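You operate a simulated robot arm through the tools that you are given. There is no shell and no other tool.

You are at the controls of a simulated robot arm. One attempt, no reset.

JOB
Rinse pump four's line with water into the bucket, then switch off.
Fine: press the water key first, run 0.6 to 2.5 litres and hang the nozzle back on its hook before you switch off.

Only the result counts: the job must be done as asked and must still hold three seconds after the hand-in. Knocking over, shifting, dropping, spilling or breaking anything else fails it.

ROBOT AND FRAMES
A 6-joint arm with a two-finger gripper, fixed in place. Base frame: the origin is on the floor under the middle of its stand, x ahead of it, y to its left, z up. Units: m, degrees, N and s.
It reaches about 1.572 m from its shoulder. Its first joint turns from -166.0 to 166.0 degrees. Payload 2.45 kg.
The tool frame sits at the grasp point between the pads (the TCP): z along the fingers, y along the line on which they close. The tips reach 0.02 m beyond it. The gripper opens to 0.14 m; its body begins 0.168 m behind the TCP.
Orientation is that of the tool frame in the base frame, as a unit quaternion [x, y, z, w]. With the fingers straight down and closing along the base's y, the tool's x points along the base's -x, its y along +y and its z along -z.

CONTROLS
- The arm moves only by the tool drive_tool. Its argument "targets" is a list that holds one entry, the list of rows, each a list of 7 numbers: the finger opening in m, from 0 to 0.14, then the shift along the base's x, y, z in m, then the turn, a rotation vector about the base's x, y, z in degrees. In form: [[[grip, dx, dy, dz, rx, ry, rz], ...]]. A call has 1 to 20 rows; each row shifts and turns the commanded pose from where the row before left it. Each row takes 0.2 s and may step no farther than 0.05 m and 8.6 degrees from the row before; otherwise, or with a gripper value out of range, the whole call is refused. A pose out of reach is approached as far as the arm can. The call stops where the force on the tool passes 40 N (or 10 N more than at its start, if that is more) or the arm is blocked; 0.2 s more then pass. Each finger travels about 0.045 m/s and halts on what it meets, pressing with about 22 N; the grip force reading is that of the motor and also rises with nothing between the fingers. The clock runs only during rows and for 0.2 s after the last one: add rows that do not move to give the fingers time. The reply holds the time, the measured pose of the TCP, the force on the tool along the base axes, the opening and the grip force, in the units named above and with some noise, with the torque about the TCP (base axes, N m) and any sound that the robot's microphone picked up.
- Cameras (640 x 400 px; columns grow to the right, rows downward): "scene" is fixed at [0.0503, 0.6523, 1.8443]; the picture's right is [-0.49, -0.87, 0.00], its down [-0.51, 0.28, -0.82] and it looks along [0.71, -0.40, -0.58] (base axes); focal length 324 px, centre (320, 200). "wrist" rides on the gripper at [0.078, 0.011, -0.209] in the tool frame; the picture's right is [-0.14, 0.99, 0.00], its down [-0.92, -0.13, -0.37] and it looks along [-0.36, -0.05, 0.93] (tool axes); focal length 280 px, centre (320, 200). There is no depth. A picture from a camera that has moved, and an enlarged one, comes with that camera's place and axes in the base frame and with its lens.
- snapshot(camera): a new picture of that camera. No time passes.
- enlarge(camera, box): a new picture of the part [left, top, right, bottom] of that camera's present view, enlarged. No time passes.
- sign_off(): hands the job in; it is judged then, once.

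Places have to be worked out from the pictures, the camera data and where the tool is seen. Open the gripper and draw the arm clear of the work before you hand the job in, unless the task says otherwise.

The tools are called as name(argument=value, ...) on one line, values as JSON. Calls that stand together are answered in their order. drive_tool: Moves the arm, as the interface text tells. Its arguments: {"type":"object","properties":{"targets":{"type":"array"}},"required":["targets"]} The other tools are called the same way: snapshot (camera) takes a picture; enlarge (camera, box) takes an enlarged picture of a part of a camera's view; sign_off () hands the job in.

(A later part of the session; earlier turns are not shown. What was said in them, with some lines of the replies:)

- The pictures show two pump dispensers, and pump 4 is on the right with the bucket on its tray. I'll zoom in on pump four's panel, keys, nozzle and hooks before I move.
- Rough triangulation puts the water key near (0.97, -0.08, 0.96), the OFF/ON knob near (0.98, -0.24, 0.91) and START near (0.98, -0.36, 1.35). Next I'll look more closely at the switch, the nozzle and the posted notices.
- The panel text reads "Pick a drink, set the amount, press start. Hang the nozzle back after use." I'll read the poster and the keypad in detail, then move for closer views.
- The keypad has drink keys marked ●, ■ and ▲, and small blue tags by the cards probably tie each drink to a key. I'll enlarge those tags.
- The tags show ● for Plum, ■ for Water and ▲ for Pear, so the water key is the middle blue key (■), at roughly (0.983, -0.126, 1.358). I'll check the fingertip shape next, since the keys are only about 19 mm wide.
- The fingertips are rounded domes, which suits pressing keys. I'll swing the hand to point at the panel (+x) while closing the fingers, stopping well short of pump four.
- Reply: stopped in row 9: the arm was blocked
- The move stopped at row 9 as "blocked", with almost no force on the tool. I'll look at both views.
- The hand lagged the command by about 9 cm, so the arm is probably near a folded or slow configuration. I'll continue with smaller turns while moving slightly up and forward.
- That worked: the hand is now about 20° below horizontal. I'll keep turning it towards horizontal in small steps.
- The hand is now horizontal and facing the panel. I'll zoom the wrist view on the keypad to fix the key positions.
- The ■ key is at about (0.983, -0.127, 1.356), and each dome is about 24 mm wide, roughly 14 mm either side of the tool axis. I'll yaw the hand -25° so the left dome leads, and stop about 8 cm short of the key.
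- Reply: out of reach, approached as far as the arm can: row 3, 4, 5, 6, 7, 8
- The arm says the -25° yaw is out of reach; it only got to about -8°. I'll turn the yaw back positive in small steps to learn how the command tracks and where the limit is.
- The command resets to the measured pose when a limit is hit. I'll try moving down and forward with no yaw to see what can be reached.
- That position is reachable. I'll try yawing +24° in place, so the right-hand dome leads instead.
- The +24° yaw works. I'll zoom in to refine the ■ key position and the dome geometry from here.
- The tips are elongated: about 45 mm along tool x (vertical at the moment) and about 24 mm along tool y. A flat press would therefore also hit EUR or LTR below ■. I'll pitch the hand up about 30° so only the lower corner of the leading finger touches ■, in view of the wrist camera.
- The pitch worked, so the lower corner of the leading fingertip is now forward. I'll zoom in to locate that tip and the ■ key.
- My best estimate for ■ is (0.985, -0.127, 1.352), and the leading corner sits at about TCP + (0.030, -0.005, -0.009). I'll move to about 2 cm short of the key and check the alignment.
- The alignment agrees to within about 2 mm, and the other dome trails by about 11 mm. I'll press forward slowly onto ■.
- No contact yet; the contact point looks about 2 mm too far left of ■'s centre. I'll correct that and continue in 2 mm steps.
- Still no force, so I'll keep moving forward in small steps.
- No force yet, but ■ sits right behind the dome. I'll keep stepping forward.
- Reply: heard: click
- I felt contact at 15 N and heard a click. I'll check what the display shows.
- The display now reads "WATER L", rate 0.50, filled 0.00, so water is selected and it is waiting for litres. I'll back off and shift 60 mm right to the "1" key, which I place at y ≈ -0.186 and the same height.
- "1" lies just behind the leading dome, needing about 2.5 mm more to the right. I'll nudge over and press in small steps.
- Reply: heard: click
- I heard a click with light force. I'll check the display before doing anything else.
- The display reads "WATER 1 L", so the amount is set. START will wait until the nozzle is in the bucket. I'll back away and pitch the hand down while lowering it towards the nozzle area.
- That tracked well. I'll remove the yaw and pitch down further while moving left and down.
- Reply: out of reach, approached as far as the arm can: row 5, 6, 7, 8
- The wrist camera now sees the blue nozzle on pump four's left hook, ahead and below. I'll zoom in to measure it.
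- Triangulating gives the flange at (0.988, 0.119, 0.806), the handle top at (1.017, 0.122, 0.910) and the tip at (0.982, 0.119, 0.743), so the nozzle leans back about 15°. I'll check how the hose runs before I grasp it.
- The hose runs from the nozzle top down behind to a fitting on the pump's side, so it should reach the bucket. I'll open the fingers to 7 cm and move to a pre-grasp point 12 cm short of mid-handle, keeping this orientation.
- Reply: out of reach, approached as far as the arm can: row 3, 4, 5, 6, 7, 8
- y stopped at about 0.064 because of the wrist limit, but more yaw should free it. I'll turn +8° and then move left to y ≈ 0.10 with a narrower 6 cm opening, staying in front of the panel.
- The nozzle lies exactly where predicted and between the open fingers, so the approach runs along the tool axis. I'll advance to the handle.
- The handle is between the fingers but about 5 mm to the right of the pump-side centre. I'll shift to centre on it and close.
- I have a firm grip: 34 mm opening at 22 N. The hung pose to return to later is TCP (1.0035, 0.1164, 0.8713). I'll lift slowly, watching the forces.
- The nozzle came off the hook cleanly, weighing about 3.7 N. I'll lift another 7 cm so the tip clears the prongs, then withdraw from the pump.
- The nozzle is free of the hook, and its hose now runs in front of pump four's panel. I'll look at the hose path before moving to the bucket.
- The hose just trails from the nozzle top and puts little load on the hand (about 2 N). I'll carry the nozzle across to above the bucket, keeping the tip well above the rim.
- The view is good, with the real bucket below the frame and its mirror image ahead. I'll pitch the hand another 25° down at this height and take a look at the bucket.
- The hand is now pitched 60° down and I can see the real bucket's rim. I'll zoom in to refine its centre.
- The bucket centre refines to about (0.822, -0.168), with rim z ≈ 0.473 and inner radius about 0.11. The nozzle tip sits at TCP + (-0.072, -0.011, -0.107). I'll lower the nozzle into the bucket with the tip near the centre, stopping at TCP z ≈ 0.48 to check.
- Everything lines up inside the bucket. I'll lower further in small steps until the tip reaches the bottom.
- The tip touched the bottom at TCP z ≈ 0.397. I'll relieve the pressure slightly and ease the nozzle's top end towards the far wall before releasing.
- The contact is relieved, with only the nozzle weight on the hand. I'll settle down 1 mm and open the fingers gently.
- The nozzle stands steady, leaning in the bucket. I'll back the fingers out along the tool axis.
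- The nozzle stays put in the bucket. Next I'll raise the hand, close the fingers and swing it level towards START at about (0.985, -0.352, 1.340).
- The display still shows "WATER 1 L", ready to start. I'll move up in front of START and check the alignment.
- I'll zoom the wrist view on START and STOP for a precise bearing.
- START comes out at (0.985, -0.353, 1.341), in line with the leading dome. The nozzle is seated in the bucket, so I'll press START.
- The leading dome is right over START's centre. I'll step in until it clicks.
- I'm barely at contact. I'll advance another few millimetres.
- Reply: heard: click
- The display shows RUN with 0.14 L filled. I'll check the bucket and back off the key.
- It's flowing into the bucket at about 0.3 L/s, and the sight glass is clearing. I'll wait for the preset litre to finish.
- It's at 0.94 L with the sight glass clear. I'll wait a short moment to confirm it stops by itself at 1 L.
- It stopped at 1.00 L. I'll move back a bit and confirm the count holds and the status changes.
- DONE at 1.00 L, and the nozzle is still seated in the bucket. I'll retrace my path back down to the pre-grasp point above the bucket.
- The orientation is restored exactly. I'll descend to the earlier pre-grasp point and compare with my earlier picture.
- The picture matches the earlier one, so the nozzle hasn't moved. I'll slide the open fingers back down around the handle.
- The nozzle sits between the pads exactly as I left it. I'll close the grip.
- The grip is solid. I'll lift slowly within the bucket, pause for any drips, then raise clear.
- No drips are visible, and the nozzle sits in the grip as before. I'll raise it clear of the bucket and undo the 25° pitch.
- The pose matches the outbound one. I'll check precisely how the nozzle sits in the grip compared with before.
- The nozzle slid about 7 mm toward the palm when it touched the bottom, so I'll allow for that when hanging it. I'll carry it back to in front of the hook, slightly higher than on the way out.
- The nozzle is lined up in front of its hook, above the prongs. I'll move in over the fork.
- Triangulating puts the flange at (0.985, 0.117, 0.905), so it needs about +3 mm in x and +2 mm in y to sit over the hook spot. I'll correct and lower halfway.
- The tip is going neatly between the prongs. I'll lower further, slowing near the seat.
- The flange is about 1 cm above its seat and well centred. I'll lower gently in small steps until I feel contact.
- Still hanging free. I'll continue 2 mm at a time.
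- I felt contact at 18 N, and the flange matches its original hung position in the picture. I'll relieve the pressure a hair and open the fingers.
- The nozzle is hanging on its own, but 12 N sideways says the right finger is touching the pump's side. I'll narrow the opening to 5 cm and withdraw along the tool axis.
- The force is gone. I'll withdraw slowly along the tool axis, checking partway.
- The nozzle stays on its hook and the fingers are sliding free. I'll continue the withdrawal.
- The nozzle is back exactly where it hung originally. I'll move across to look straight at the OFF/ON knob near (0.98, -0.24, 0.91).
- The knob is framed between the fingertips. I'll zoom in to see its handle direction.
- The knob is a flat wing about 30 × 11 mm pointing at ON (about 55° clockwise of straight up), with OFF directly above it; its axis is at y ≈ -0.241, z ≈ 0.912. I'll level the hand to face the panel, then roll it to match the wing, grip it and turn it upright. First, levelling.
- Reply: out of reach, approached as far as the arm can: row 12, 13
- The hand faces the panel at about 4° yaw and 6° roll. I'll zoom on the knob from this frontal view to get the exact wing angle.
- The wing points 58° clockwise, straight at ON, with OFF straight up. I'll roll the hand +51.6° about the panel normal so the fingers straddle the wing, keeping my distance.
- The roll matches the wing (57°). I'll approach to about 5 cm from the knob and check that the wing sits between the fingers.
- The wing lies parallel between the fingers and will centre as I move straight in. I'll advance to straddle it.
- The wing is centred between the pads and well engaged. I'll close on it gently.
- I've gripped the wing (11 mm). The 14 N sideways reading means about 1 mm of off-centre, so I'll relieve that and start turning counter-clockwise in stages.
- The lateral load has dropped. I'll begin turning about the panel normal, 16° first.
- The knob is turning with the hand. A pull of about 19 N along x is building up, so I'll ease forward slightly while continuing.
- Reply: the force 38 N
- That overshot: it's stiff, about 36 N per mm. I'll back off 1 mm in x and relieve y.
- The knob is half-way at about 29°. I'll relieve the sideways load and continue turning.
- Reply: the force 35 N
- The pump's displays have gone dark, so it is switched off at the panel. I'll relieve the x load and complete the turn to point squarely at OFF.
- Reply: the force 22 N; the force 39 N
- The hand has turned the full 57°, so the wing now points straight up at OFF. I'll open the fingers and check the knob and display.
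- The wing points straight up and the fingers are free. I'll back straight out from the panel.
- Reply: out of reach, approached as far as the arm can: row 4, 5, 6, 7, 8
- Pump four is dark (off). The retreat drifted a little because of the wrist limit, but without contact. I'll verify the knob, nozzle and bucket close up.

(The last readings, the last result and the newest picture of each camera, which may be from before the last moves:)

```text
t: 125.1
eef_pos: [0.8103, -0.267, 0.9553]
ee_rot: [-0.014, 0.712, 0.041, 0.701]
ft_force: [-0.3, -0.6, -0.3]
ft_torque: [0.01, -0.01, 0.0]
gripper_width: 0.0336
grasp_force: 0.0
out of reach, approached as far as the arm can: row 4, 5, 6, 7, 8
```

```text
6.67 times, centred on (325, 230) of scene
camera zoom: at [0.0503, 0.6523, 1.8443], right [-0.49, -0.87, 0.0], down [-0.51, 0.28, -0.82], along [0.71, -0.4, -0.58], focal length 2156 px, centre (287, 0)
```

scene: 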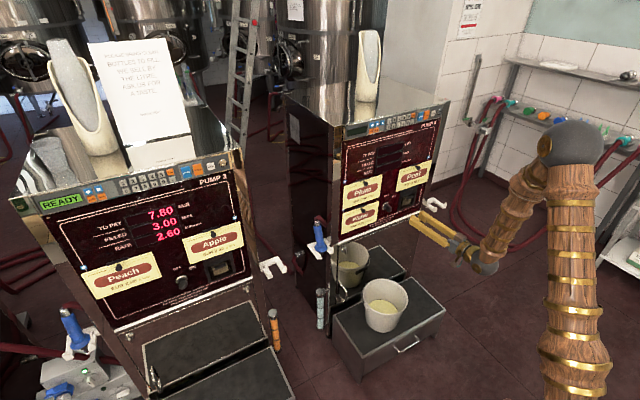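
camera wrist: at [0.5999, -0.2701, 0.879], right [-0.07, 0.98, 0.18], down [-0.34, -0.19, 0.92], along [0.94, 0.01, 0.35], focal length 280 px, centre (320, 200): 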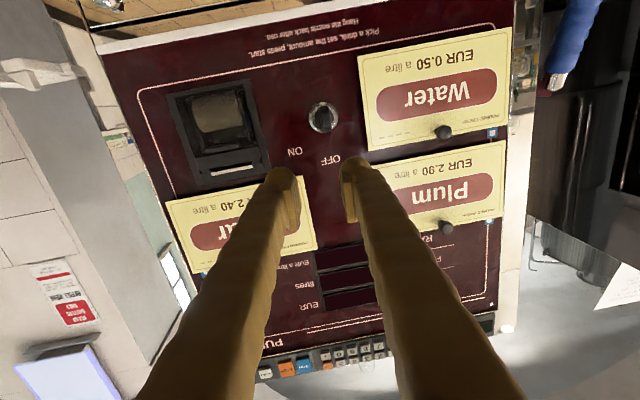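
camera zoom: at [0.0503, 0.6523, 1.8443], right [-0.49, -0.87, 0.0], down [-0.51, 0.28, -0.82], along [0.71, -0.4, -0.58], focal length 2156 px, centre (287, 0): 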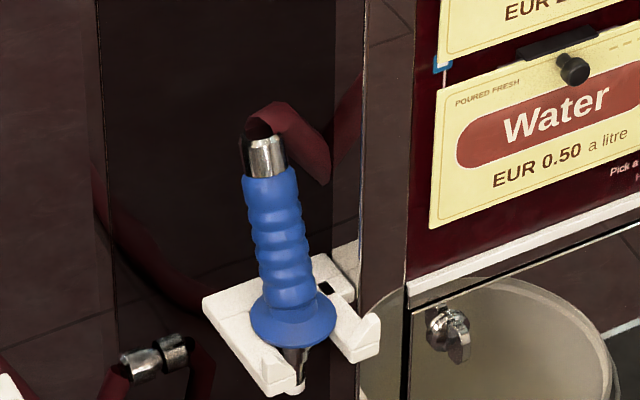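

Everything checks out: the knob is at OFF, the nozzle is hung as it was, the water is in the bucket and the sight glass is clear. I'll open the gripper and draw the arm clear before the hand-in.

drive_tool(targets=[[[0.05, -0.015, -0.01, 0.01, 0, 3, 0], [0.06, -0.015, -0.01, 0.015, 0, 3, 0], [0.07, -0.015, -0.01, 0.015, 0, 3, 0], [0.08, -0.015, -0.01, 0.015, 0, 3, 0], [0.09, -0.015, -0.01, 0.02, 0, 3, 0], [0.1, -0.015, -0.01, 0.02, 0, 3, 0], [0.1, -0.015, -0.01, 0.02, 0, 3, 0], [0.1, -0.015, -0.01, 0.02, 0, 3, 0], [0.1, -0.01, -0.01, 0.02, 0, 3, 0], [0.1, -0.01, -0.01, 0.02, 0, 3, 0], [0.1, 0.0, 0.0, 0.0, 0, 0, 0], [0.1, 0.0, 0.0, 0.0, 0, 0, 0], [0.1, 0.0, 0.0, 0.0, 0, 0, 0]]])

snapshot(camera="scene")

snapshot(camera="wrist")

```text
t: 127.9
eef_pos: [0.67, -0.3671, 1.1305]
ee_rot: [-0.008, 0.868, 0.038, 0.496]
ft_force: [-0.1, -1.0, -0.9]
ft_torque: [-0.02, -0.03, 0.0]
gripper_width: 0.1
grasp_force: 0.0
```

```text
taken
```

scene: 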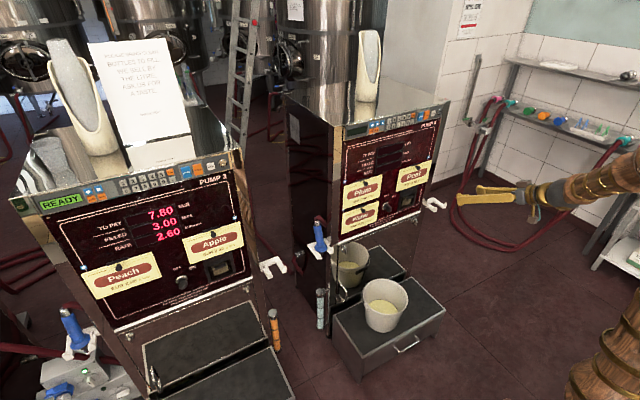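

```text
taken
camera wrist: at [0.45, -0.3705, 1.1676], right [0.02, 0.98, 0.17], down [0.16, -0.18, 0.97], along [0.99, 0.01, -0.16], focal length 280 px, centre (320, 200)
```

wrist: 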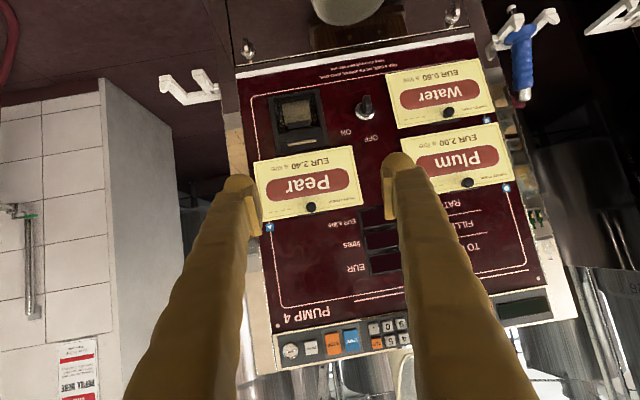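

The arm is clear and the gripper is open. Pump four is off, the nozzle is on its hook and the bucket is in place holding 1.00 L of rinse water, so I'm handing in.

sign_off()

```text
The job is handed in.
```

Pump four's line is rinsed and the pump is switched off. I handed the job in; the tool confirmed the hand-in but didn't return a verdict.

- **Water key:** I pressed ■ first. The small tags on the panel tie ■ to Water, and the display read "WATER L" after the press.
- **Amount:** I set 1 L and pressed START with the nozzle standing in the bucket. The pump stopped by itself at 1.00 L and showed DONE, and its sight glass had run clear.
- **Nozzle:** It was back on its hook, in the spot where it first hung, before I switched off.
- **Switch-off:** I turned the knob to OFF and the pump's displays went dark.

**Contact with the pump:** while I was letting go of the nozzle at the hook, one finger pushed against what was most likely the pump's side, at about 12 N. I saw nothing shift.

In the last pictures the bucket was in place with the water in it and I saw no spills. The gripper was open and the arm was clear of the pump.
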